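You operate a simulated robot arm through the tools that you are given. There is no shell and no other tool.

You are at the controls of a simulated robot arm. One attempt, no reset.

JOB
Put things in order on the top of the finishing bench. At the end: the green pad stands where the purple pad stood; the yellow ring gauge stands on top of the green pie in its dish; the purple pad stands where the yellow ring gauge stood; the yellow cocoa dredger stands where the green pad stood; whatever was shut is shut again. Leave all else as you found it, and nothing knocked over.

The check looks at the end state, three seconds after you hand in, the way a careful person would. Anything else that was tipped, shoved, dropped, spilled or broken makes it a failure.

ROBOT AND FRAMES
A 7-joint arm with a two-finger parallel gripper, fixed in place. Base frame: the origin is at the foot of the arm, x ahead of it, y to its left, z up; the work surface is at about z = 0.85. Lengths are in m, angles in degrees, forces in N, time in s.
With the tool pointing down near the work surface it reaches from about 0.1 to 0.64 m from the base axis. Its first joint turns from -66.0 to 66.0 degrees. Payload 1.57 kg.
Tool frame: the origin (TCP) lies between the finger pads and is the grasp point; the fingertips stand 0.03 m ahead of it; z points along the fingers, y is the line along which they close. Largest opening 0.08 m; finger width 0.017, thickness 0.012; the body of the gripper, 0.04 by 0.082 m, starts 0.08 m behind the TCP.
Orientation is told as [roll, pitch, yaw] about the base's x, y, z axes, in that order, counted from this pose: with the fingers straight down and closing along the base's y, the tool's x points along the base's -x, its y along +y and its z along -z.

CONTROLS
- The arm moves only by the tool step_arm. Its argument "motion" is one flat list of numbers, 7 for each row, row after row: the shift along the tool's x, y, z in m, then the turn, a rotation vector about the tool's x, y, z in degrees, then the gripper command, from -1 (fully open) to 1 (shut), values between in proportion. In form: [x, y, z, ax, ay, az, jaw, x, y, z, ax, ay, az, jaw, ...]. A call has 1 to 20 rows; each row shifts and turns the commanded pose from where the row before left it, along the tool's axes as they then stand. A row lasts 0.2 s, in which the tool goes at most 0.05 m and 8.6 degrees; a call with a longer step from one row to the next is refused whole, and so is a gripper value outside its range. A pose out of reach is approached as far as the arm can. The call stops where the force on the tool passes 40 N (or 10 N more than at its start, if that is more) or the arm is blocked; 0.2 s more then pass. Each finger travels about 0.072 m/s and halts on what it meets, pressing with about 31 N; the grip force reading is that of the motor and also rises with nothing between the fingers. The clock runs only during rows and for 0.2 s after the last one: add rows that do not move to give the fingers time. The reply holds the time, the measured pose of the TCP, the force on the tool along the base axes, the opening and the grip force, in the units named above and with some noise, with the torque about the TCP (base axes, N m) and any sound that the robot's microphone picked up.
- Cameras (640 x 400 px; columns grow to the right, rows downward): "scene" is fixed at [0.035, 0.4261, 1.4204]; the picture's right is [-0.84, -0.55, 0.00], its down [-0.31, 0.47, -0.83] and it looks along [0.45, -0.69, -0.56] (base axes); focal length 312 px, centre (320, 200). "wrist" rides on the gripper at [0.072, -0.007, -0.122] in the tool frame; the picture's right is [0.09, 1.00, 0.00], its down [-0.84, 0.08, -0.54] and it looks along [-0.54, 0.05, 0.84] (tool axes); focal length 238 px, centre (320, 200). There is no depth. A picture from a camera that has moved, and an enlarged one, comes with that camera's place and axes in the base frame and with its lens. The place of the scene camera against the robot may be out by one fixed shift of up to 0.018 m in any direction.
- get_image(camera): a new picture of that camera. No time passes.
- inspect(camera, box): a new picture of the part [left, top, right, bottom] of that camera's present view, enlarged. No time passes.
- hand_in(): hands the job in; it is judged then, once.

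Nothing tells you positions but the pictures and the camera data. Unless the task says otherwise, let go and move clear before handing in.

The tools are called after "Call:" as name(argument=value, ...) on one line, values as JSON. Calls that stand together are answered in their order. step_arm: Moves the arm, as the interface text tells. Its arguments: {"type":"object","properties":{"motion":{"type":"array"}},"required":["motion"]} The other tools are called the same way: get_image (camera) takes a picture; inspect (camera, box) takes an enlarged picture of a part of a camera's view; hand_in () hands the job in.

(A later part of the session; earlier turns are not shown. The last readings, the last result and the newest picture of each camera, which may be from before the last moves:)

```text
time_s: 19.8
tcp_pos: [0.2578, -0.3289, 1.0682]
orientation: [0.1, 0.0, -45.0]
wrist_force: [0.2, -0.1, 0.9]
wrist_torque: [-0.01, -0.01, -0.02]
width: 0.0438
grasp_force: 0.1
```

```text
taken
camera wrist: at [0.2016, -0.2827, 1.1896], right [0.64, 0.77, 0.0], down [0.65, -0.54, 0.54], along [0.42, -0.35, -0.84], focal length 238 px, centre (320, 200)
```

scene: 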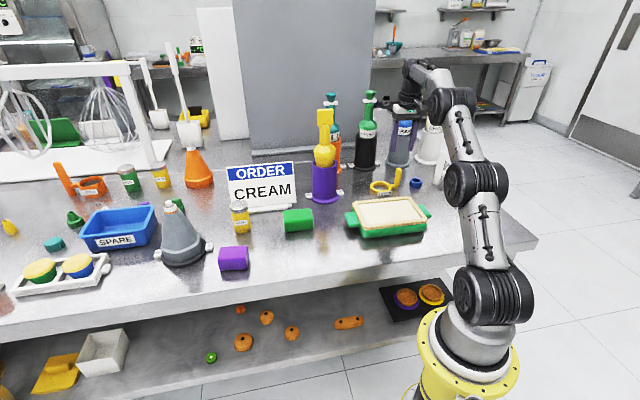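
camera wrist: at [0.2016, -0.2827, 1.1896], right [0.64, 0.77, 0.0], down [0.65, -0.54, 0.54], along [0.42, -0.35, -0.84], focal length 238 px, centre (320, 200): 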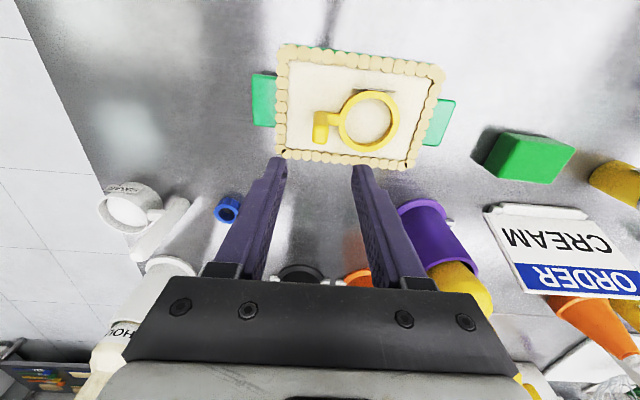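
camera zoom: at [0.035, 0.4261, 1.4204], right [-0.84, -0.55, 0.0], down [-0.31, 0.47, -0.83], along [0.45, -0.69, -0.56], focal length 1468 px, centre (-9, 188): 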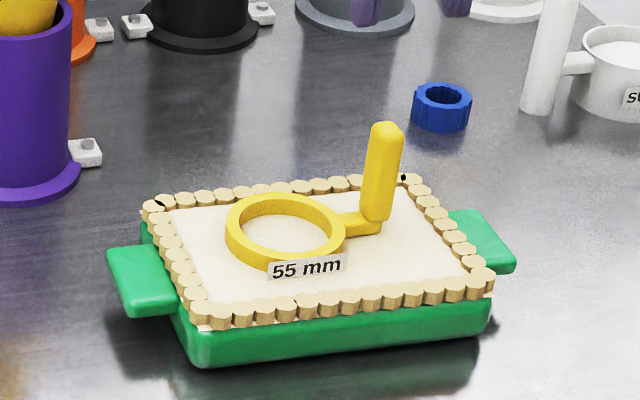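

Call:
inspect(camera="scene", box=[340, 185, 400, 225])

Call:
inspect(camera="scene", box=[385, 185, 435, 225])

Call:
inspect(camera="wrist", box=[250, 30, 470, 180])

```text
10.00 times, centred on (370, 205) of scene
camera zoom: at [0.035, 0.4261, 1.4204], right [-0.84, -0.55, 0.0], down [-0.31, 0.47, -0.83], along [0.45, -0.69, -0.56], focal length 3119 px, centre (-180, 150)
```

zoom: 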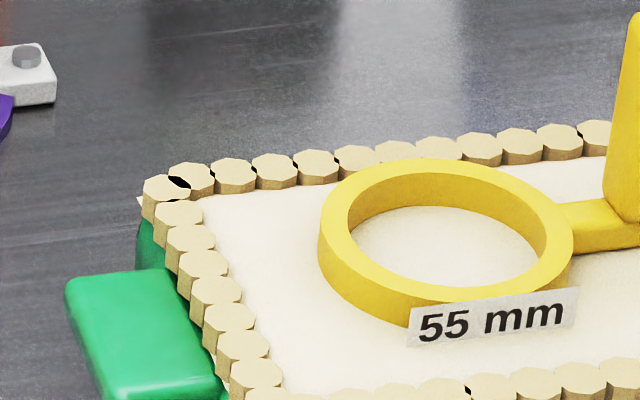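

```text
10.00 times, centred on (410, 205) of scene
camera zoom: at [0.035, 0.4261, 1.4204], right [-0.84, -0.55, 0.0], down [-0.31, 0.47, -0.83], along [0.45, -0.69, -0.56], focal length 3119 px, centre (-580, 150)
```

zoom: 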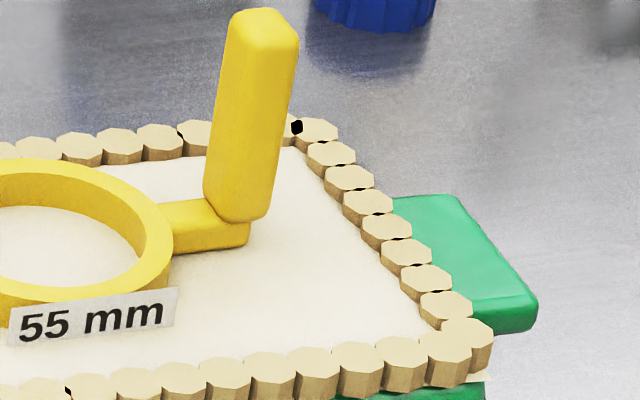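

```text
2.67 times, centred on (360, 105) of wrist
camera zoom: at [0.2016, -0.2827, 1.1896], right [0.64, 0.77, 0.0], down [0.65, -0.54, 0.54], along [0.42, -0.35, -0.84], focal length 636 px, centre (213, 453)
```

zoom: 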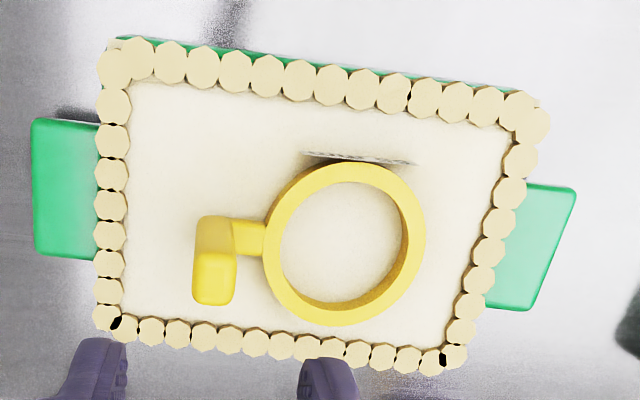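

The gauge stands level and well inside the crust; the little dark specks are just overlapping crust pieces drawn at the same height. Next is the purple pad near (0.535, 0.07), so I'll swing the wrist camera round to look at it.

Call:
step_arm(motion=[0, 0, -0.04, 0, 0, 0, -0.5, 0, 0, -0.04, 0, 0, 0, -1, 0.0186, 0.0409, 0, 0, 0, 0, -1, 0.0186, 0.0409, 0, 0, 0, 0, -1, 0.0186, 0.0409, 0, 0, 0, 0, -1, 0.0186, 0.0409, 0, 0, 0, 0, -1, 0.0186, 0.0409, 0, 0, 0, 0, -1, 0.0186, 0.0409, 0, 0, 0, 0, -1, 0.0186, 0.0409, 0, 0, 0, 0, -1, 0.0186, 0.0409, 0, 0, 0, 0, -1, 0.0186, 0.0409, 0, 0, 0, 0, -1, 0, 0, 0, 0, 0, -7.5, -1, 0, 0, 0, 0, 0, -7.5, -1, 0, 0, 0, 0, 0, -7.5, -1, 0, 0, 0, 0, 0, -7.5, -1, 0, 0, 0, 0, 0, -7.5, -1, 0, 0, 0, 0, 0, -7.5, -1, 0, 0, 0, 0, 0, 0, -1])

Call:
get_image(camera="wrist")

Call:
get_image(camera="scene")

```text
time_s: 23.6
tcp_pos: [0.3987, 0.05, 1.1479]
orientation: [0.0, 0.0, 0.2]
wrist_force: [0.0, 0.1, 0.3]
wrist_torque: [-0.02, 0.0, 0.04]
width: 0.0802
grasp_force: 0.0
```

```text
taken
camera wrist: at [0.3275, 0.0429, 1.269], right [-0.09, 1.0, 0.0], down [0.84, 0.08, 0.54], along [0.54, 0.05, -0.84], focal length 238 px, centre (320, 200)
```

wrist: 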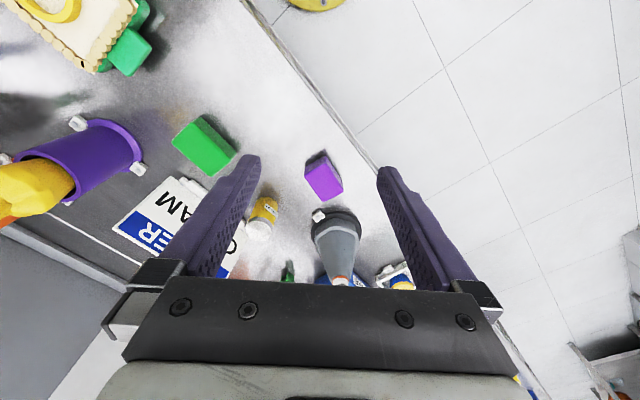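

```text
taken
```

scene: 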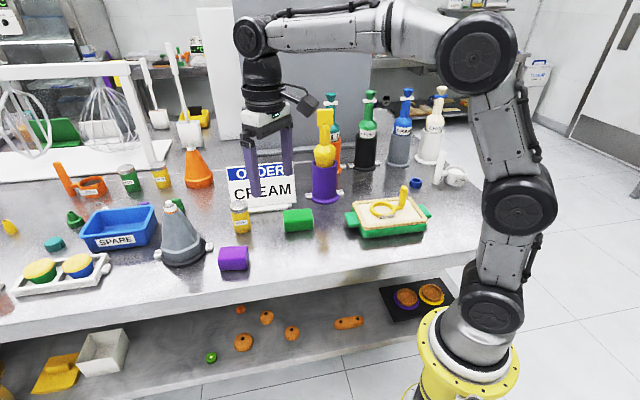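

Call:
inspect(camera="wrist", box=[260, 130, 400, 290])

Call:
inspect(camera="wrist", box=[150, 90, 300, 270])

Call:
inspect(camera="scene", box=[150, 200, 280, 285])

```text
2.50 times, centred on (330, 210) of wrist
camera zoom: at [0.3275, 0.0429, 1.269], right [-0.09, 1.0, 0.0], down [0.84, 0.08, 0.54], along [0.54, 0.05, -0.84], focal length 596 px, centre (295, 175)
```

zoom: 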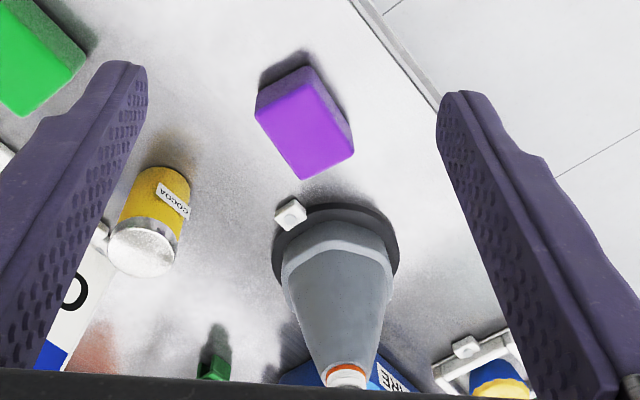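

```text
2.22 times, centred on (225, 180) of wrist
camera zoom: at [0.3275, 0.0429, 1.269], right [-0.09, 1.0, 0.0], down [0.84, 0.08, 0.54], along [0.54, 0.05, -0.84], focal length 530 px, centre (531, 244)
```

zoom: 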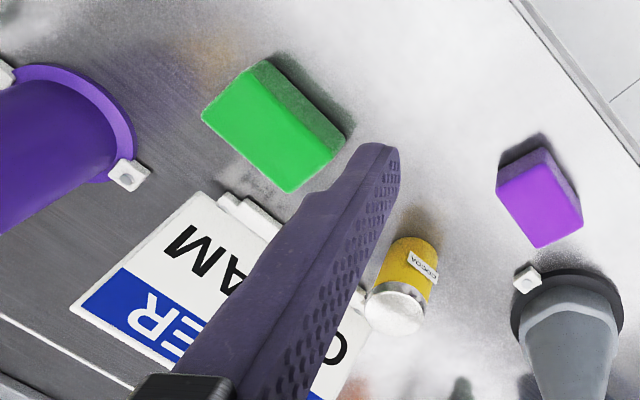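

```text
4.71 times, centred on (215, 242) of scene
camera zoom: at [0.035, 0.4261, 1.4204], right [-0.84, -0.55, 0.0], down [-0.31, 0.47, -0.83], along [0.45, -0.69, -0.56], focal length 1468 px, centre (814, 0)
```

zoom: 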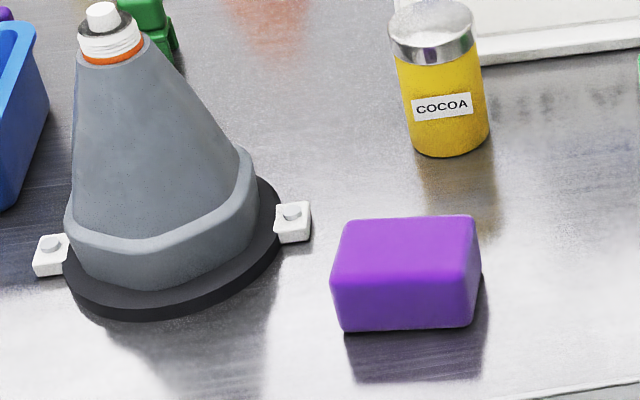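

The purple pad is centred at about (0.537, 0.072), roughly 64 x 44 x 34 mm, with its long axis at azimuth 35°. I'll turn the tool to yaw 35° so the jaws close across the short side, and hover above it.

Call:
step_arm(motion=[0, 0, 0, 0, 0, -7, -1, 0, 0, 0, 0, 0, -7, -1, 0, 0, 0, 0, 0, -7, -1, 0, 0, 0, 0, 0, -7, -1, 0, 0, 0, 0, 0, -7, -1, -0.02516, -0.01228, 0.0296, 0, 0, 0, -1, -0.02516, -0.01228, 0.0296, 0, 0, 0, -1, -0.02516, -0.01228, 0.0296, 0, 0, 0, -1, -0.02516, -0.01228, 0.0296, 0, 0, 0, -1, -0.02516, -0.01228, 0.0296, 0, 0, 0, -1, 0, 0, 0, 0, 0, 0, -1])

Call:
get_image(camera="wrist")

Call:
get_image(camera="scene")

```text
time_s: 26.0
tcp_pos: [0.5379, 0.0714, 1.0]
orientation: [0.0, 0.0, 35.0]
wrist_force: [0.2, 0.4, -0.2]
wrist_torque: [-0.02, 0.0, 0.01]
width: 0.08
grasp_force: 0.1
```

```text
taken
camera wrist: at [0.483, 0.0248, 1.1213], right [-0.65, 0.76, 0.0], down [0.64, 0.54, 0.54], along [0.41, 0.35, -0.84], focal length 238 px, centre (320, 200)
```

wrist: 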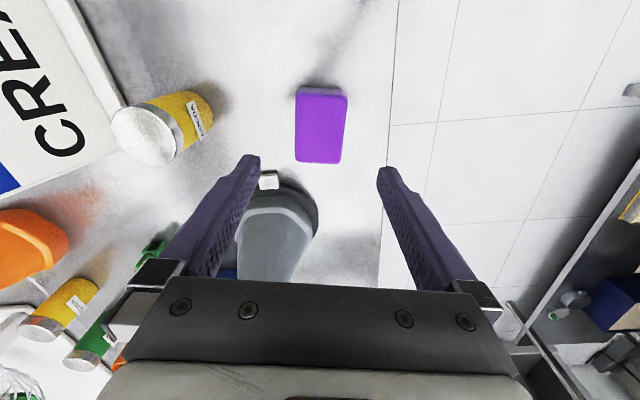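

```text
taken
```

scene: 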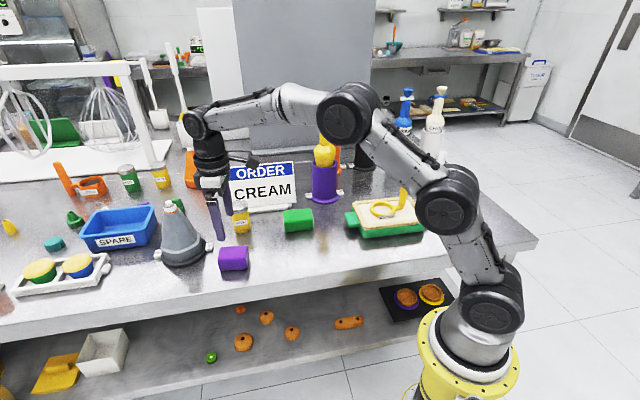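

Call:
inspect(camera="wrist", box=[240, 70, 400, 190])

Call:
inspect(camera="scene", box=[150, 140, 280, 285])

```text
3.33 times, centred on (320, 130) of wrist
camera zoom: at [0.483, 0.0248, 1.1213], right [-0.65, 0.76, 0.0], down [0.64, 0.54, 0.54], along [0.41, 0.35, -0.84], focal length 794 px, centre (320, 433)
```

zoom: 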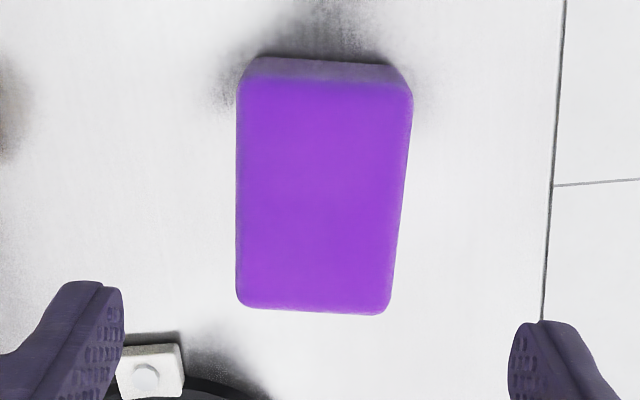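

```text
2.76 times, centred on (215, 212) of scene
camera zoom: at [0.035, 0.4261, 1.4204], right [-0.84, -0.55, 0.0], down [-0.31, 0.47, -0.83], along [0.45, -0.69, -0.56], focal length 860 px, centre (610, 166)
```

zoom: 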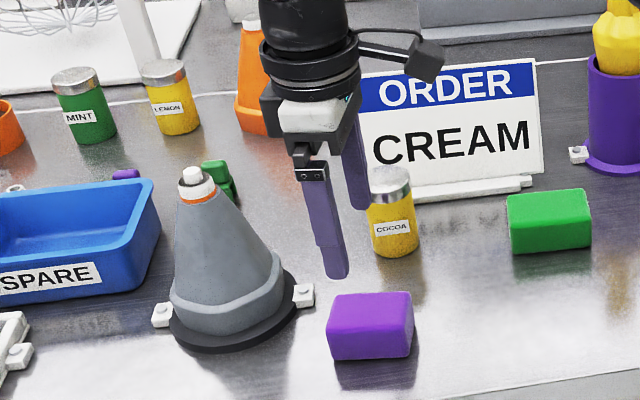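

The pad's centre is at (0.5375, 0.0707), right under the tool. I'll turn 2° more to match its axis and descend.

Call:
step_arm(motion=[0, 0, 0.03, 0, 0, -2, -1, 0, 0, 0.03, 0, 0, 0, -1, 0, 0, 0.03, 0, 0, 0, -1, 0, 0, 0.01, 0, 0, 0, -1, 0, 0, 0, 0, 0, 0, -1])

Call:
get_image(camera="wrist")

Call:
inspect(camera="scene", box=[150, 170, 290, 285])

```text
time_s: 27.2
tcp_pos: [0.536, 0.0723, 0.8996]
orientation: [0.0, 0.0, 37.1]
wrist_force: [0.7, -0.1, 0.1]
wrist_torque: [0.0, 0.0, -0.01]
width: 0.0797
grasp_force: 0.1
```

```text
taken
camera wrist: at [0.4829, 0.0238, 1.0209], right [-0.67, 0.74, 0.0], down [0.62, 0.57, 0.54], along [0.4, 0.36, -0.84], focal length 238 px, centre (320, 200)
```

wrist: 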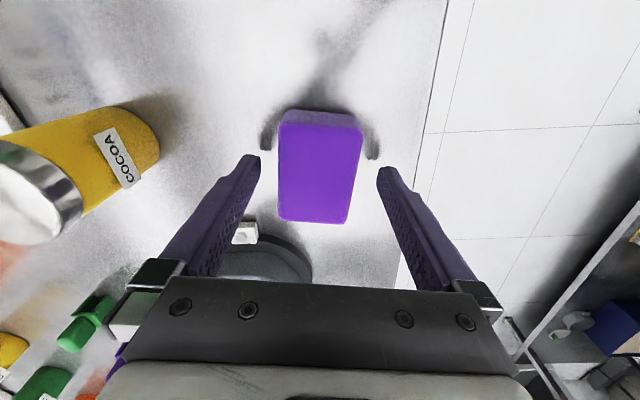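

```text
3.48 times, centred on (220, 228) of scene
camera zoom: at [0.035, 0.4261, 1.4204], right [-0.84, -0.55, 0.0], down [-0.31, 0.47, -0.83], along [0.45, -0.69, -0.56], focal length 1085 px, centre (668, 104)
```

zoom: 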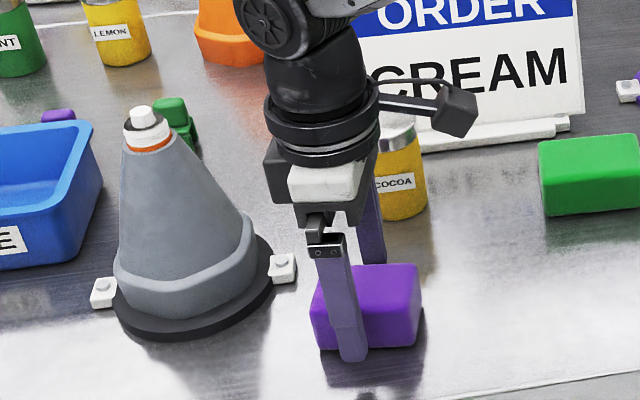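

The pad sits centrally between the fingers. I'll go down the last 12 mm and close.

Call:
step_arm(motion=[0, 0, 0.006, 0, 0, 0, -1, 0, 0, 0.006, 0, 0, 0, -1, 0, 0, 0, 0, 0, 0, -1])

Call:
step_arm(motion=[0, 0, 0, 0, 0, 0, 0.2, 0, 0, 0, 0, 0, 0, 1, 0, 0, 0, 0, 0, 0, 1, 0, 0, 0, 0, 0, 0, 1, 0, 0, 0, 0, 0, 0, 1])

Call:
get_image(camera="wrist")

```text
time_s: 28.0
tcp_pos: [0.5367, 0.072, 0.8871]
orientation: [0.0, -0.1, 37.0]
wrist_force: [-0.7, -0.2, 0.1]
wrist_torque: [0.01, 0.04, -0.02]
width: 0.0801
grasp_force: 0.0
```

```text
time_s: 29.2
tcp_pos: [0.5379, 0.0723, 0.8884]
orientation: [0.0, 0.0, 37.0]
wrist_force: [0.3, -0.6, -0.2]
wrist_torque: [0.03, -0.01, 0.01]
width: 0.049
grasp_force: 30.8
```

```text
taken
camera wrist: at [0.4837, 0.0231, 1.0097], right [-0.67, 0.74, 0.0], down [0.62, 0.57, 0.54], along [0.4, 0.36, -0.84], focal length 238 px, centre (320, 200)
```

wrist: 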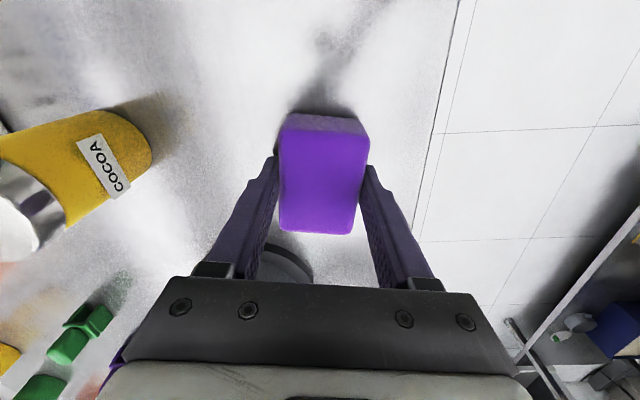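

The purple pad is gripped (49 mm). I'll lift it high, back toward the base to stay away from the bottles, and turn.

Call:
step_arm(motion=[0, 0, -0.02, 0, 0, 0, 1, 0, 0, -0.04, 0, 0, 0, 1, 0, 0, -0.045, 0, 0, 0, 1, 0, 0, -0.045, 0, 0, 0, 1, 0, 0, -0.04, 0, 0, 0, 1, 0.0464, 0.0124, 0, 0, 0, 0, 1, 0.0464, 0.0124, 0, 0, 0, 0, 1, 0.0464, 0.0124, 0, 0, 0, 0, 1, 0.0464, 0.0124, 0, 0, 0, 0, 1, 0, 0, 0, 0, 0, 7.5, 1, 0, 0, 0, 0, 0, 7.5, 1, 0, 0, 0, 0, 0, 7.5, 1, 0, 0, 0, 0, 0, 7.5, 1, 0, 0, 0, 0, 0, 7.5, 1, 0, 0, 0, 0, 0, 7.5, 1, 0, 0, 0, 0, 0, 7.5, 1, 0, 0, 0, 0, 0, 7.5, 1])

Call:
get_image(camera="wrist")

Call:
get_image(camera="scene")

```text
time_s: 32.8
tcp_pos: [0.3606, 0.0001, 1.078]
orientation: [0.0, 0.1, -23.1]
wrist_force: [-0.5, 0.0, -0.2]
wrist_torque: [0.0, 0.04, 0.02]
width: 0.0489
grasp_force: 30.8
```

```text
taken
camera wrist: at [0.2915, 0.0216, 1.1993], right [0.31, 0.95, 0.0], down [0.8, -0.26, 0.54], along [0.52, -0.17, -0.84], focal length 238 px, centre (320, 200)
```

wrist: 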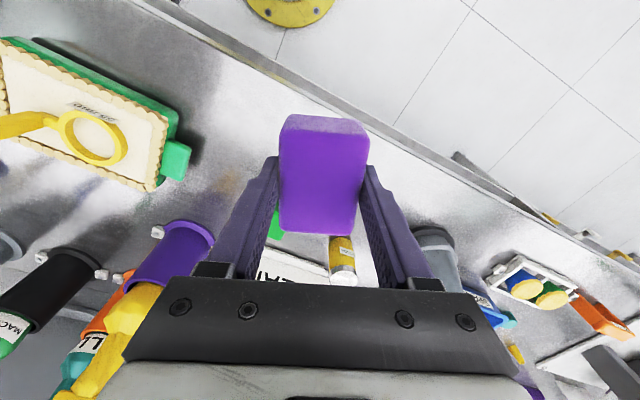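

```text
taken
```

scene: 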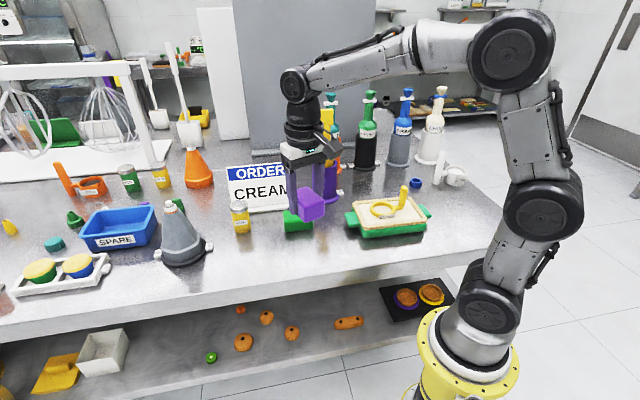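

The pad is held securely. I'll carry it over to above the gauge's old place.

Call:
step_arm(motion=[-0.00886, -0.0428, 0, 0, 0, 0, 1, -0.00886, -0.0428, 0, 0, 0, 0, 1, -0.00886, -0.0428, 0, 0, 0, 0, 1, -0.00886, -0.0428, 0, 0, 0, 0, 1, -0.00886, -0.0428, 0, 0, 0, 0, 1, -0.00886, -0.0428, 0, 0, 0, 0, 1, -0.00886, -0.0428, 0, 0, 0, 0, 1, -0.0314, -0.0313, 0, 0, 0, 0, 1, -0.0314, -0.0313, 0, 0, 0, 0, 1, -0.0314, -0.0313, 0, 0, 0, 0, 1, -0.0314, -0.0313, 0, 0, 0, 0, 1, 0, 0, 0, 0, 0, 0, 1, 0, 0, 0, 0, 0, 0, 1])

Call:
get_image(camera="wrist")

Call:
inspect(camera="scene", box=[320, 80, 480, 240])

```text
time_s: 35.6
tcp_pos: [0.3671, -0.4644, 1.0787]
orientation: [0.0, 0.0, -23.0]
wrist_force: [-0.1, 0.5, 0.1]
wrist_torque: [-0.03, 0.03, 0.02]
width: 0.049
grasp_force: 30.4
```

```text
taken
camera wrist: at [0.2995, -0.4414, 1.1993], right [0.3, 0.95, 0.0], down [0.8, -0.26, 0.54], along [0.52, -0.16, -0.84], focal length 238 px, centre (320, 200)
```

wrist: 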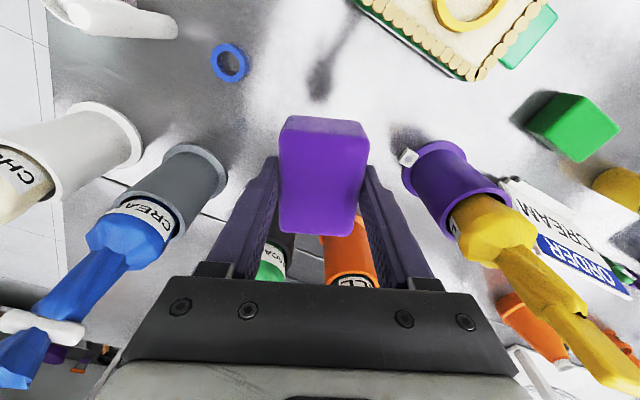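

```text
2.50 times, centred on (400, 160) of scene
camera zoom: at [0.035, 0.4261, 1.4204], right [-0.84, -0.55, 0.0], down [-0.31, 0.47, -0.83], along [0.45, -0.69, -0.56], focal length 780 px, centre (120, 300)
```

zoom: 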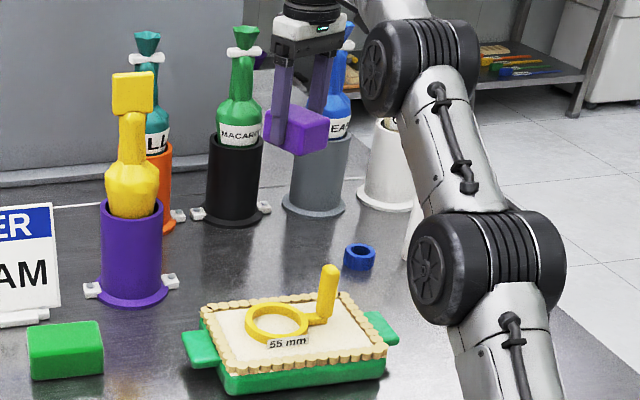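

I'm over the gauge's old place with the pad, and there is free bench all round it. I'll lower it to just above the surface.

Call:
step_arm(motion=[0, 0, 0.04, 0, 0, 0, 1, 0, 0, 0.04, 0, 0, 0, 1, 0, 0, 0.04, 0, 0, 0, 1, 0, 0, 0.03, 0, 0, 0, 1, 0, 0, 0.02, 0, 0, 0, 1, 0, 0, 0.015, 0, 0, 0, 1, 0, 0, 0, 0, 0, 0, 1])

Call:
inspect(camera="scene", box=[340, 120, 440, 200])

Call:
get_image(camera="wrist")

```text
time_s: 37.2
tcp_pos: [0.3667, -0.4654, 0.8924]
orientation: [0.0, 0.0, -23.0]
wrist_force: [-0.3, 1.0, 0.5]
wrist_torque: [0.0, 0.0, 0.01]
width: 0.0489
grasp_force: 31.1
```

```text
5.00 times, centred on (390, 160) of scene
camera zoom: at [0.035, 0.4261, 1.4204], right [-0.84, -0.55, 0.0], down [-0.31, 0.47, -0.83], along [0.45, -0.69, -0.56], focal length 1560 px, centre (-30, 400)
```

zoom: 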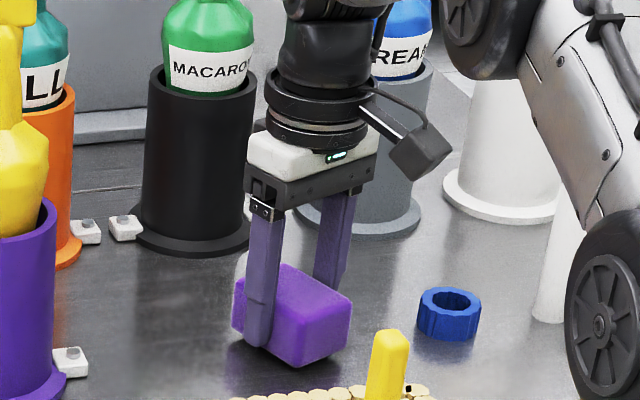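

```text
taken
camera wrist: at [0.2981, -0.4433, 1.0147], right [0.3, 0.95, 0.0], down [0.8, -0.26, 0.54], along [0.52, -0.16, -0.84], focal length 238 px, centre (320, 200)
```

wrist: 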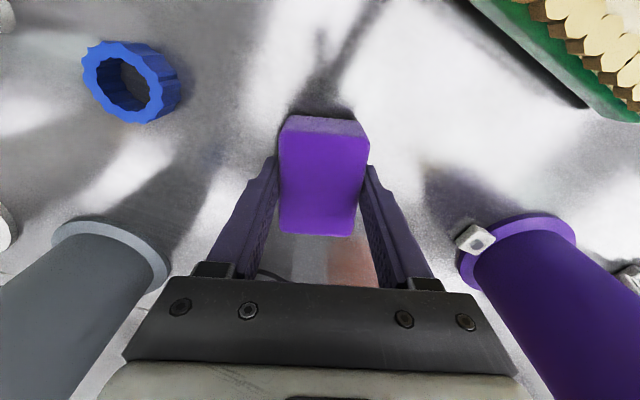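

Call:
step_arm(motion=[0, 0, 0.002, 0, 0, 0, 1, 0, 0, 0.001, 0, 0, 0, 1, 0, 0, 0, 0, 0, 0, 1])

```text
time_s: 38.0
tcp_pos: [0.3676, -0.4641, 0.8904]
orientation: [0.0, -0.1, -23.0]
wrist_force: [0.2, -0.8, -0.9]
wrist_torque: [0.02, -0.01, 0.02]
width: 0.049
grasp_force: 31.1
```

Call:
step_arm(motion=[0, 0, 0.0015, 0, 0, 0, 1, 0, 0, 0, 0, 0, 0, 1])

```text
time_s: 38.6
tcp_pos: [0.3675, -0.4649, 0.8889]
orientation: [0.0, 0.0, -22.9]
wrist_force: [-0.2, 1.0, 1.0]
wrist_torque: [-0.02, -0.02, -0.03]
width: 0.049
grasp_force: 30.4
```

Call:
step_arm(motion=[0, 0, 0.001, 0, 0, 0, 1, 0, 0, 0, 0, 0, 0, 1])

Call:
inspect(camera="scene", box=[360, 160, 420, 200])

```text
time_s: 39.2
tcp_pos: [0.3673, -0.4646, 0.8885]
orientation: [0.0, 0.0, -23.0]
wrist_force: [-0.6, 0.0, 0.1]
wrist_torque: [-0.01, 0.0, 0.02]
width: 0.0488
grasp_force: 31.1
```

```text
10.00 times, centred on (390, 180) of scene
camera zoom: at [0.035, 0.4261, 1.4204], right [-0.84, -0.55, 0.0], down [-0.31, 0.47, -0.83], along [0.45, -0.69, -0.56], focal length 3119 px, centre (-380, 400)
```

zoom: 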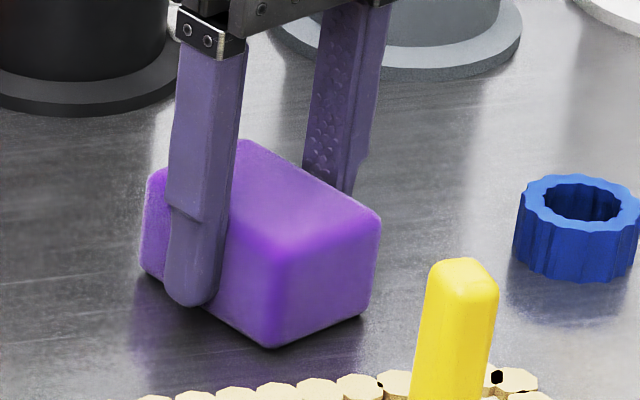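

Call:
step_arm(motion=[0, 0, 0.001, 0, 0, 0, 1, 0, 0, 0, 0, 0, 0, 1])

```text
time_s: 39.8
tcp_pos: [0.3672, -0.4662, 0.8867]
orientation: [-0.2, -0.2, -23.0]
wrist_force: [-2.9, 3.6, 9.7]
wrist_torque: [0.23, 0.16, 0.01]
width: 0.0489
grasp_force: 30.7
```

Contact at about 10 N, so the pad is on the bench. I'll open the jaws and rise.

Call:
step_arm(motion=[0, 0, 0, 0, 0, 0, -0.4, 0, 0, 0, 0, 0, 0, -0.8, 0, 0, 0, 0, 0, 0, -1, 0, 0, 0, 0, 0, 0, -1])

Call:
step_arm(motion=[0, 0, -0.01, 0, 0, 0, -1, 0, 0, -0.04, 0, 0, 0, -1, 0, 0, -0.05, 0, 0, 0, -1, 0, 0, -0.05, 0, 0, 0, -1, 0, 0, -0.05, 0, 0, 0, -1, 0, 0, 0, 0, 0, 0, -1])

Call:
get_image(camera="scene")

Call:
get_image(camera="wrist")

```text
time_s: 40.8
tcp_pos: [0.3666, -0.4648, 0.8852]
orientation: [0.0, 0.0, -23.0]
wrist_force: [0.2, 0.7, 0.2]
wrist_torque: [0.04, 0.03, 0.0]
width: 0.0799
grasp_force: 0.1
```

```text
time_s: 42.2
tcp_pos: [0.3703, -0.4614, 1.0862]
orientation: [-0.1, -0.1, -23.0]
wrist_force: [0.2, -0.2, -0.4]
wrist_torque: [0.02, 0.0, 0.0]
width: 0.0799
grasp_force: 0.2
```

```text
taken
```

scene: 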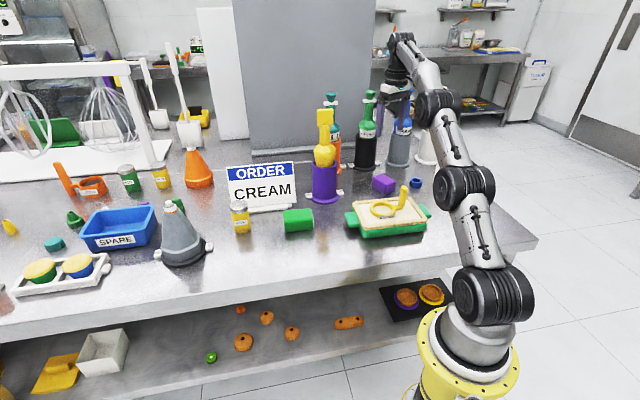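

```text
taken
camera wrist: at [0.3014, -0.44, 1.2067], right [0.3, 0.95, 0.0], down [0.8, -0.26, 0.54], along [0.52, -0.16, -0.84], focal length 238 px, centre (320, 200)
```

wrist: 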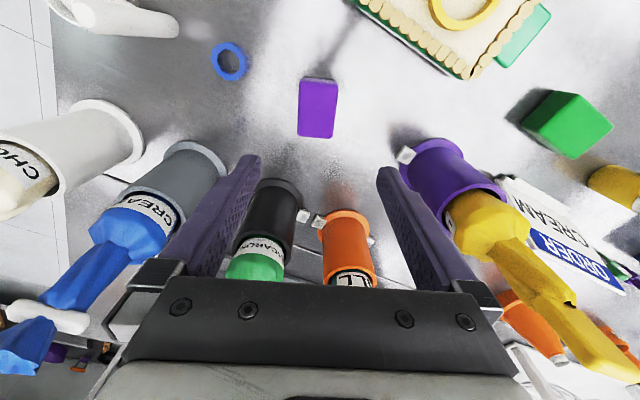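

The purple pad stands where the gauge was, and nothing around it was disturbed. Next I'll move back to look at the green pad from closer.

Call:
step_arm(motion=[0.0314, 0.0313, 0, 0, 0, 0, -1, 0.0314, 0.0313, 0, 0, 0, 0, -1, 0.0314, 0.0313, 0, 0, 0, 0, -1, 0.0314, 0.0313, 0, 0, 0, 0, -1, 0.0046, 0.0415, 0, 0, 0, 0, -1, 0.0046, 0.0415, 0, 0, 0, 0, -1, 0.0046, 0.0415, 0, 0, 0, 0, -1, 0.0046, 0.0415, 0, 0, 0, 0, -1, 0.0046, 0.0415, 0, 0, 0, 0, -1, 0, 0, 0, 0, 0, 0, -1])

Call:
get_image(camera="wrist")

Call:
inspect(camera="scene", box=[200, 180, 340, 265])

```text
time_s: 44.4
tcp_pos: [0.361, -0.1, 1.0858]
orientation: [0.0, 0.0, -22.9]
wrist_force: [0.4, -0.5, -0.8]
wrist_torque: [0.02, 0.02, 0.02]
width: 0.08
grasp_force: 0.1
```

```text
taken
camera wrist: at [0.2925, -0.0784, 1.2079], right [0.3, 0.95, 0.0], down [0.8, -0.26, 0.54], along [0.52, -0.17, -0.84], focal length 238 px, centre (320, 200)
```

wrist: 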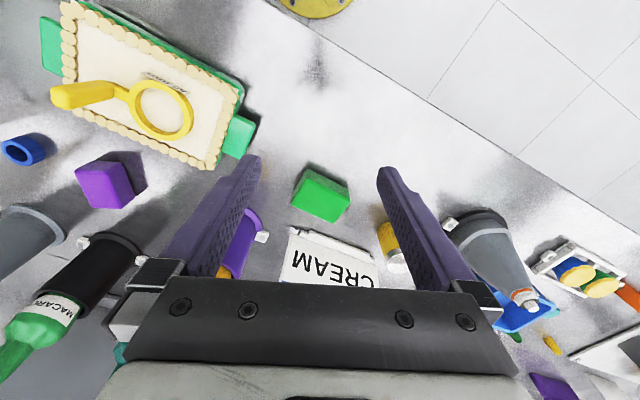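

```text
4.57 times, centred on (270, 222) of scene
camera zoom: at [0.035, 0.4261, 1.4204], right [-0.84, -0.55, 0.0], down [-0.31, 0.47, -0.83], along [0.45, -0.69, -0.56], focal length 1426 px, centre (549, 97)
```

zoom: 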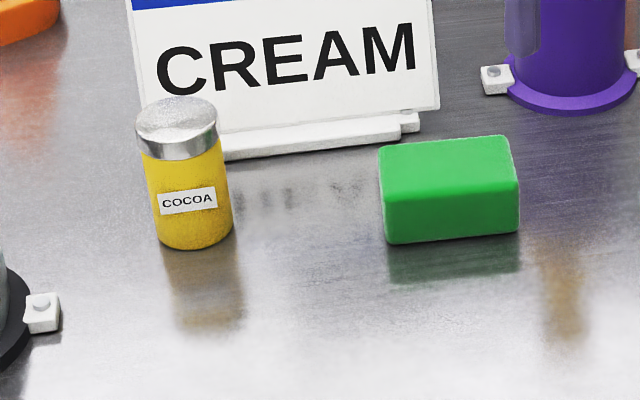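

Call:
inspect(camera="wrist", box=[270, 140, 380, 240])

Call:
inspect(camera="wrist", box=[270, 160, 450, 290])

```text
4.00 times, centred on (325, 190) of wrist
camera zoom: at [0.2925, -0.0784, 1.2079], right [0.3, 0.95, 0.0], down [0.8, -0.26, 0.54], along [0.52, -0.17, -0.84], focal length 953 px, centre (300, 240)
```

zoom: 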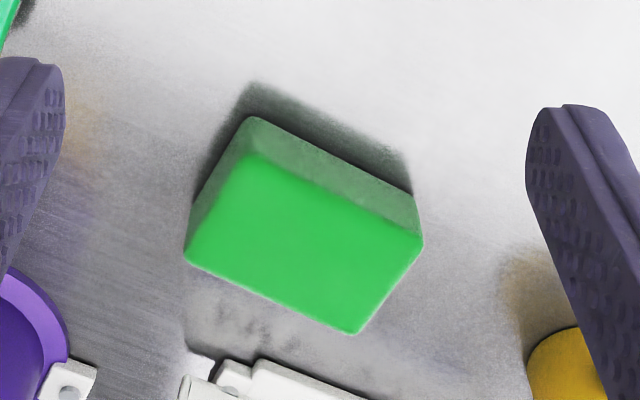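

```text
3.08 times, centred on (360, 225) of wrist
camera zoom: at [0.2925, -0.0784, 1.2079], right [0.3, 0.95, 0.0], down [0.8, -0.26, 0.54], along [0.52, -0.17, -0.84], focal length 733 px, centre (197, 123)
```

zoom: 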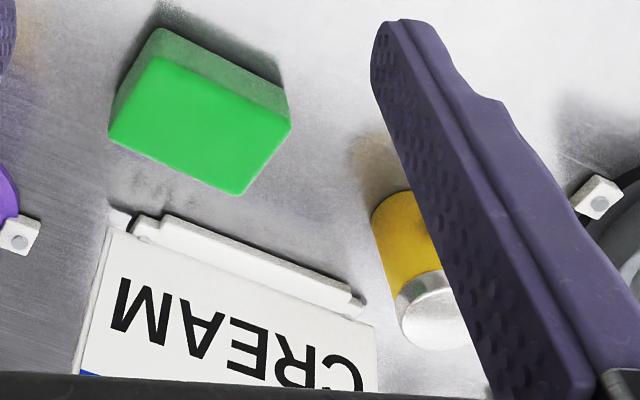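

The green pad is centred near (0.495, -0.141), about 78 x 52 mm, its long axis at azimuth 42°. I'll turn the tool to yaw 42° and hover above it.

Call:
step_arm(motion=[0, 0, 0, 0, 0, -8.125, -1, 0, 0, 0, 0, 0, -8.125, -1, 0, 0, 0, 0, 0, -8.125, -1, 0, 0, 0, 0, 0, -8.125, -1, 0, 0, 0, 0, 0, -8.125, -1, 0, 0, 0, 0, 0, -8.125, -1, 0, 0, 0, 0, 0, -8.125, -1, 0, 0, 0, 0, 0, -8.125, -1, -0.0181, -0.02995, 0.02145, 0, 0, 0, -1, -0.0181, -0.02995, 0.02145, 0, 0, 0, -1, -0.0181, -0.02995, 0.02145, 0, 0, 0, -1, -0.0181, -0.02995, 0.02145, 0, 0, 0, -1, 0, 0, 0, 0, 0, 0, -1])

Call:
get_image(camera="wrist")

Call:
get_image(camera="scene")

Call:
inspect(camera="wrist", box=[240, 70, 400, 190])

```text
time_s: 47.2
tcp_pos: [0.4943, -0.1405, 1.0013]
orientation: [-0.1, 0.0, 42.0]
wrist_force: [0.0, 0.7, -0.3]
wrist_torque: [0.0, -0.04, -0.02]
width: 0.08
grasp_force: 0.0
```

```text
taken
camera wrist: at [0.445, -0.1936, 1.1225], right [-0.73, 0.68, 0.0], down [0.57, 0.62, 0.54], along [0.37, 0.4, -0.84], focal length 238 px, centre (320, 200)
```

wrist: 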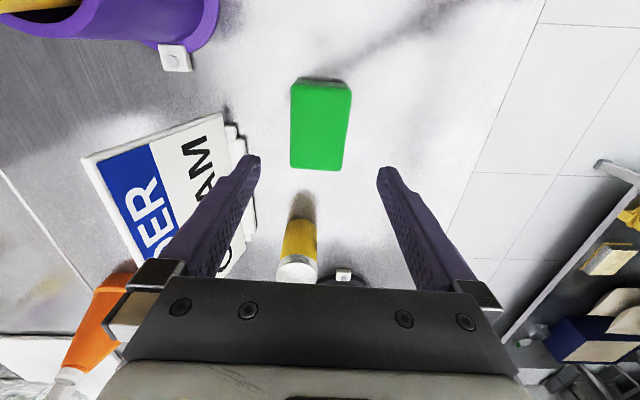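

```text
taken
```

scene: 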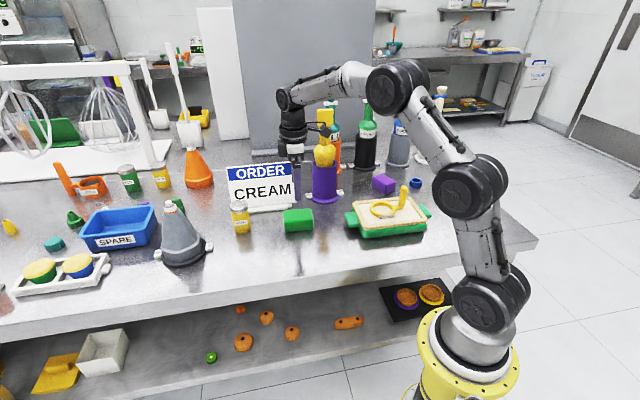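

```text
3.33 times, centred on (320, 130) of wrist
camera zoom: at [0.445, -0.1936, 1.1225], right [-0.73, 0.68, 0.0], down [0.57, 0.62, 0.54], along [0.37, 0.4, -0.84], focal length 794 px, centre (320, 433)
```

zoom: 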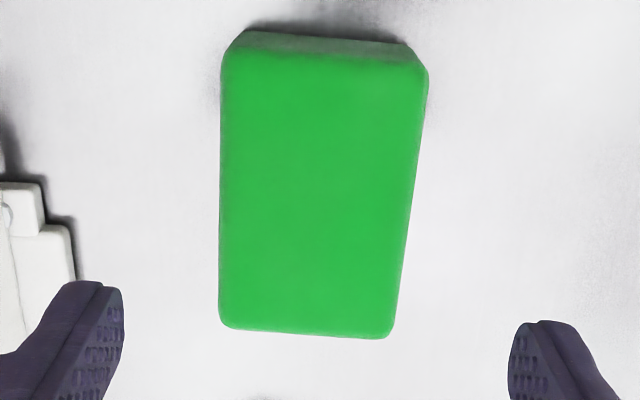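

The green pad's centre is (0.495, -0.141), directly under the tool. I'll descend over it.

Call:
step_arm(motion=[0, -0.001, 0.03, 0, 0, -1, -1, 0, 0, 0.03, 0, 0, 0, -1, 0, 0, 0.025, 0, 0, 0, -1, 0, 0, 0.012, 0, 0, 0, -1, 0, 0, 0, 0, 0, 0, -1])

Call:
get_image(camera="wrist")

Call:
inspect(camera="scene", box=[210, 130, 350, 250])

```text
time_s: 48.4
tcp_pos: [0.4943, -0.1414, 0.9045]
orientation: [0.0, -0.1, 43.0]
wrist_force: [0.3, 0.4, -0.9]
wrist_torque: [0.01, 0.02, -0.04]
width: 0.0802
grasp_force: 0.1
```

```text
taken
camera wrist: at [0.4466, -0.1954, 1.026], right [-0.75, 0.67, 0.0], down [0.56, 0.63, 0.54], along [0.36, 0.4, -0.84], focal length 238 px, centre (320, 200)
```

wrist: 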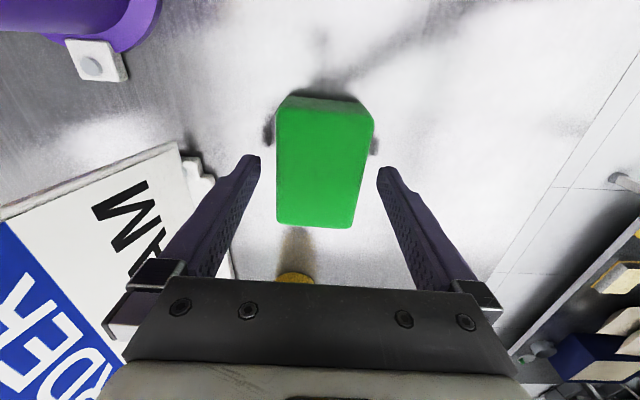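

```text
3.33 times, centred on (280, 190) of scene
camera zoom: at [0.035, 0.4261, 1.4204], right [-0.84, -0.55, 0.0], down [-0.31, 0.47, -0.83], along [0.45, -0.69, -0.56], focal length 1040 px, centre (453, 233)
```

zoom: 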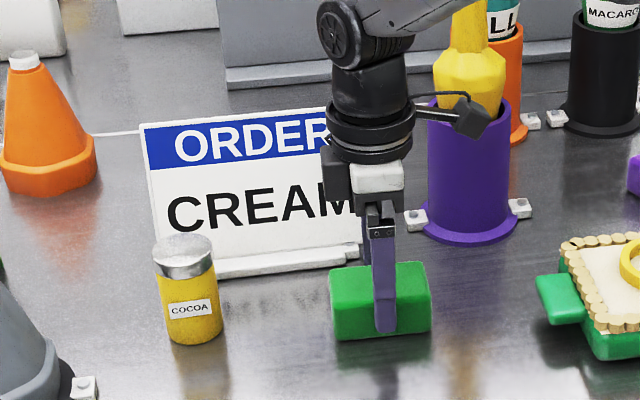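

Call:
step_arm(motion=[0, 0, 0.008, 0, 0, 0, -1, 0, 0, 0.008, 0, 0, 0, -1, 0, 0, 0, 0, 0, 0, -1])

Call:
step_arm(motion=[0, 0, 0, 0, 0, 0, 0.2, 0, 0, 0, 0, 0, 0, 1, 0, 0, 0, 0, 0, 0, 1, 0, 0, 0, 0, 0, 0, 1, 0, 0, 0, 0, 0, 0, 1])

Call:
get_image(camera="wrist")

```text
time_s: 49.2
tcp_pos: [0.4954, -0.1405, 0.889]
orientation: [0.0, -0.1, 43.0]
wrist_force: [-0.3, -0.1, 0.1]
wrist_torque: [-0.02, 0.02, 0.02]
width: 0.0799
grasp_force: 0.0
```

```text
time_s: 50.4
tcp_pos: [0.4958, -0.1408, 0.8878]
orientation: [0.0, -0.1, 43.0]
wrist_force: [0.0, 0.5, -0.3]
wrist_torque: [0.0, -0.01, 0.0]
width: 0.057
grasp_force: 30.6
```

```text
taken
camera wrist: at [0.4467, -0.1952, 1.0096], right [-0.75, 0.67, 0.0], down [0.56, 0.63, 0.54], along [0.36, 0.4, -0.84], focal length 238 px, centre (320, 200)
```

wrist: 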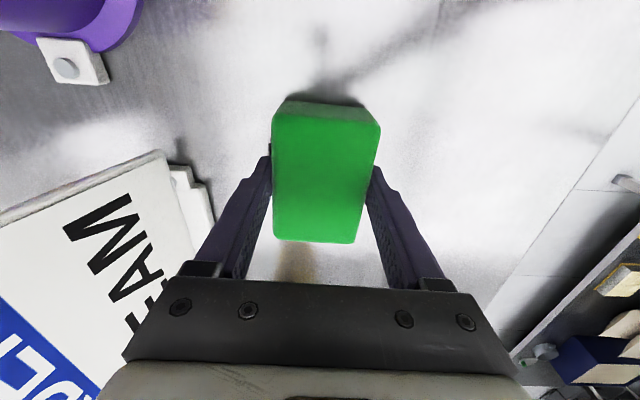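

The green pad is gripped (57 mm). I'll lift it and carry it to where the purple pad stood.

Call:
step_arm(motion=[0, 0, -0.02, 0, 0, 0, 1, 0, 0, -0.04, 0, 0, 0, 1, 0, 0, -0.045, 0, 0, 0, 1, 0, 0, -0.045, 0, 0, 0, 1, -0.03564, 0.02528, 0, 0, 0, 0, 1, -0.03564, 0.02528, 0, 0, 0, 0, 1, -0.03564, 0.02528, 0, 0, 0, 0, 1, -0.03564, 0.02528, 0, 0, 0, 0, 1, -0.03564, 0.02528, 0, 0, 0, 0, 1, 0, 0, 0, 0, 0, 6, 1, 0, 0, 0, 0, 0, 0, 1])

Call:
get_image(camera="wrist")

Call:
inspect(camera="scene", box=[130, 130, 320, 285])

```text
time_s: 52.8
tcp_pos: [0.5393, 0.0733, 1.039]
orientation: [0.1, 0.1, 37.0]
wrist_force: [-0.4, -0.1, -0.9]
wrist_torque: [-0.04, 0.01, -0.01]
width: 0.0574
grasp_force: 30.8
```

```text
taken
camera wrist: at [0.4855, 0.024, 1.1596], right [-0.67, 0.74, 0.0], down [0.62, 0.56, 0.54], along [0.4, 0.36, -0.84], focal length 238 px, centre (320, 200)
```

wrist: 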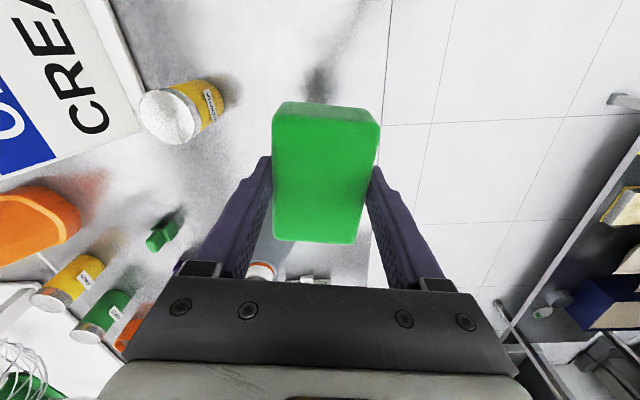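

```text
2.58 times, centred on (225, 208) of scene
camera zoom: at [0.035, 0.4261, 1.4204], right [-0.84, -0.55, 0.0], down [-0.31, 0.47, -0.83], along [0.45, -0.69, -0.56], focal length 805 px, centre (565, 181)
```

zoom: 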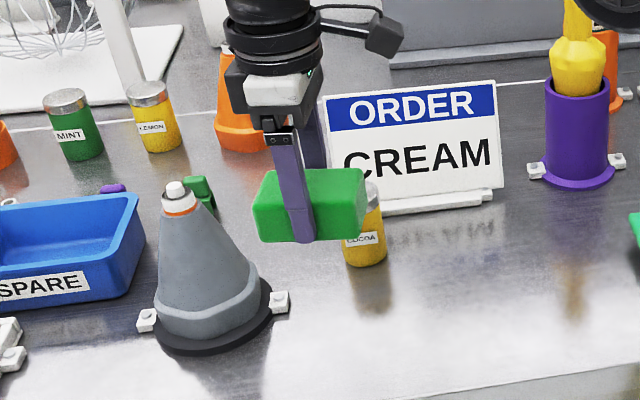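

I'm above the purple pad's old place with the same tool yaw as before. Lowering to just above the bench.

Call:
step_arm(motion=[0, 0, 0.04, 0, 0, 0, 1, 0, 0, 0.04, 0, 0, 0, 1, 0, 0, 0.035, 0, 0, 0, 1, 0, 0, 0.02, 0, 0, 0, 1, 0, 0, 0.009, 0, 0, 0, 1, 0, 0, 0, 0, 0, 0, 1])

Call:
get_image(camera="wrist")

Call:
inspect(camera="scene", box=[150, 180, 280, 285])

```text
time_s: 54.2
tcp_pos: [0.5376, 0.0733, 0.894]
orientation: [0.0, 0.1, 37.0]
wrist_force: [0.2, -0.5, -1.6]
wrist_torque: [0.03, -0.03, -0.04]
width: 0.0568
grasp_force: 30.6
```

```text
taken
camera wrist: at [0.4842, 0.0241, 1.0151], right [-0.67, 0.74, 0.0], down [0.62, 0.57, 0.54], along [0.4, 0.36, -0.84], focal length 238 px, centre (320, 200)
```

wrist: 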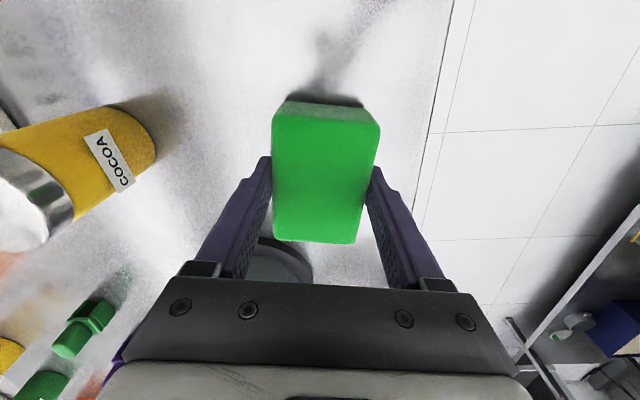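

```text
3.81 times, centred on (215, 232) of scene
camera zoom: at [0.035, 0.4261, 1.4204], right [-0.84, -0.55, 0.0], down [-0.31, 0.47, -0.83], along [0.45, -0.69, -0.56], focal length 1188 px, centre (720, 76)
```

zoom: 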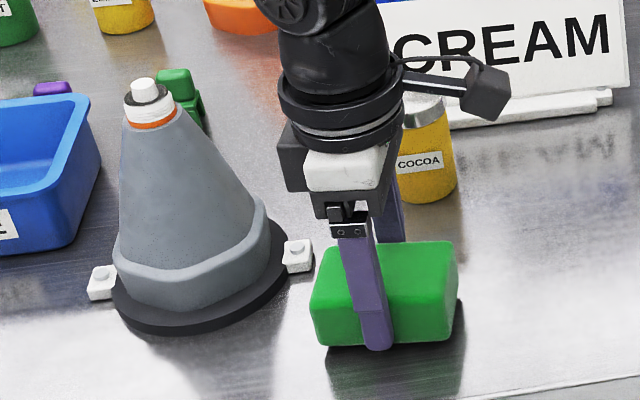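

Call:
step_arm(motion=[0, 0, 0.002, 0, 0, 0, 1, 0, 0, 0.002, 0, 0, 0, 1, 0, 0, 0, 0, 0, 0, 1])

```text
time_s: 55.0
tcp_pos: [0.539, 0.0713, 0.8887]
orientation: [0.0, 0.0, 37.0]
wrist_force: [0.4, -0.1, -0.4]
wrist_torque: [0.03, 0.01, -0.03]
width: 0.0568
grasp_force: 31.5
```

Call:
step_arm(motion=[0, 0, 0.0015, 0, 0, 0, 1, 0, 0, 0, 0, 0, 0, 1])

```text
time_s: 55.6
tcp_pos: [0.539, 0.0723, 0.8886]
orientation: [0.1, 0.0, 37.0]
wrist_force: [-0.2, 0.2, -1.3]
wrist_torque: [-0.01, -0.02, -0.03]
width: 0.0569
grasp_force: 30.8
```

Call:
step_arm(motion=[0, 0, 0.0012, 0, 0, 0, 1, 0, 0, 0, 0, 0, 0, 1])

```text
time_s: 56.2
tcp_pos: [0.5394, 0.0723, 0.8888]
orientation: [0.0, -0.1, 36.9]
wrist_force: [-4.1, -1.0, 9.6]
wrist_torque: [-0.05, 0.32, -0.01]
width: 0.057
grasp_force: 30.7
```

The pad touches the bench at about 10 N. I'll release it and rise.

Call:
step_arm(motion=[0, 0, 0, 0, 0, 0, -0.5, 0, 0, 0, 0, 0, 0, -0.8, 0, 0, 0, 0, 0, 0, -1, 0, 0, 0, 0, 0, 0, -1])

Call:
step_arm(motion=[0, 0, -0.01, 0, 0, 0, -1, 0, 0, -0.04, 0, 0, 0, -1, 0, 0, -0.05, 0, 0, 0, -1, 0, 0, -0.05, 0, 0, 0, -1, 0, 0, -0.05, 0, 0, 0, -1, 0, 0, 0, 0, 0, 0, -1])

Call:
get_image(camera="scene")

Call:
get_image(camera="wrist")

```text
time_s: 57.2
tcp_pos: [0.5383, 0.0725, 0.8877]
orientation: [-0.1, 0.0, 37.0]
wrist_force: [0.1, 0.7, 0.3]
wrist_torque: [-0.03, 0.02, -0.03]
width: 0.0803
grasp_force: 0.1
```

```text
time_s: 58.6
tcp_pos: [0.5379, 0.0703, 1.0869]
orientation: [0.0, 0.0, 36.9]
wrist_force: [0.7, -0.6, 0.0]
wrist_torque: [-0.03, 0.01, -0.02]
width: 0.08
grasp_force: 0.0
```

```text
taken
```

scene: 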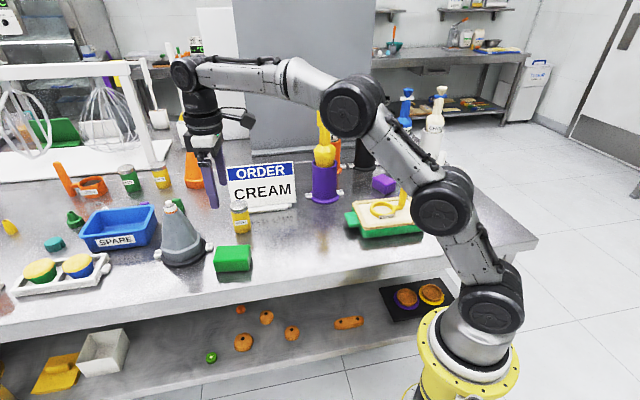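

```text
taken
camera wrist: at [0.4845, 0.0219, 1.2072], right [-0.67, 0.74, 0.0], down [0.62, 0.57, 0.54], along [0.4, 0.36, -0.84], focal length 238 px, centre (320, 200)
```

wrist: 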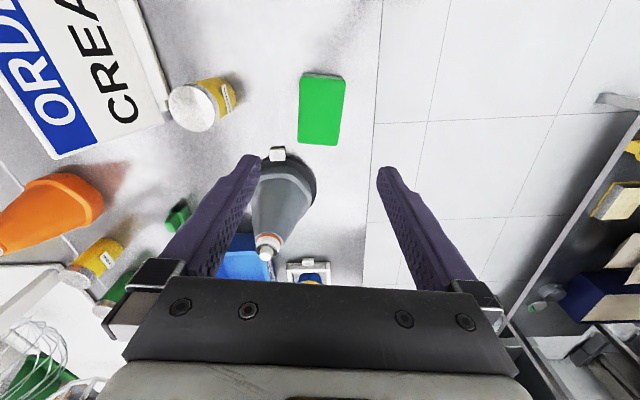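

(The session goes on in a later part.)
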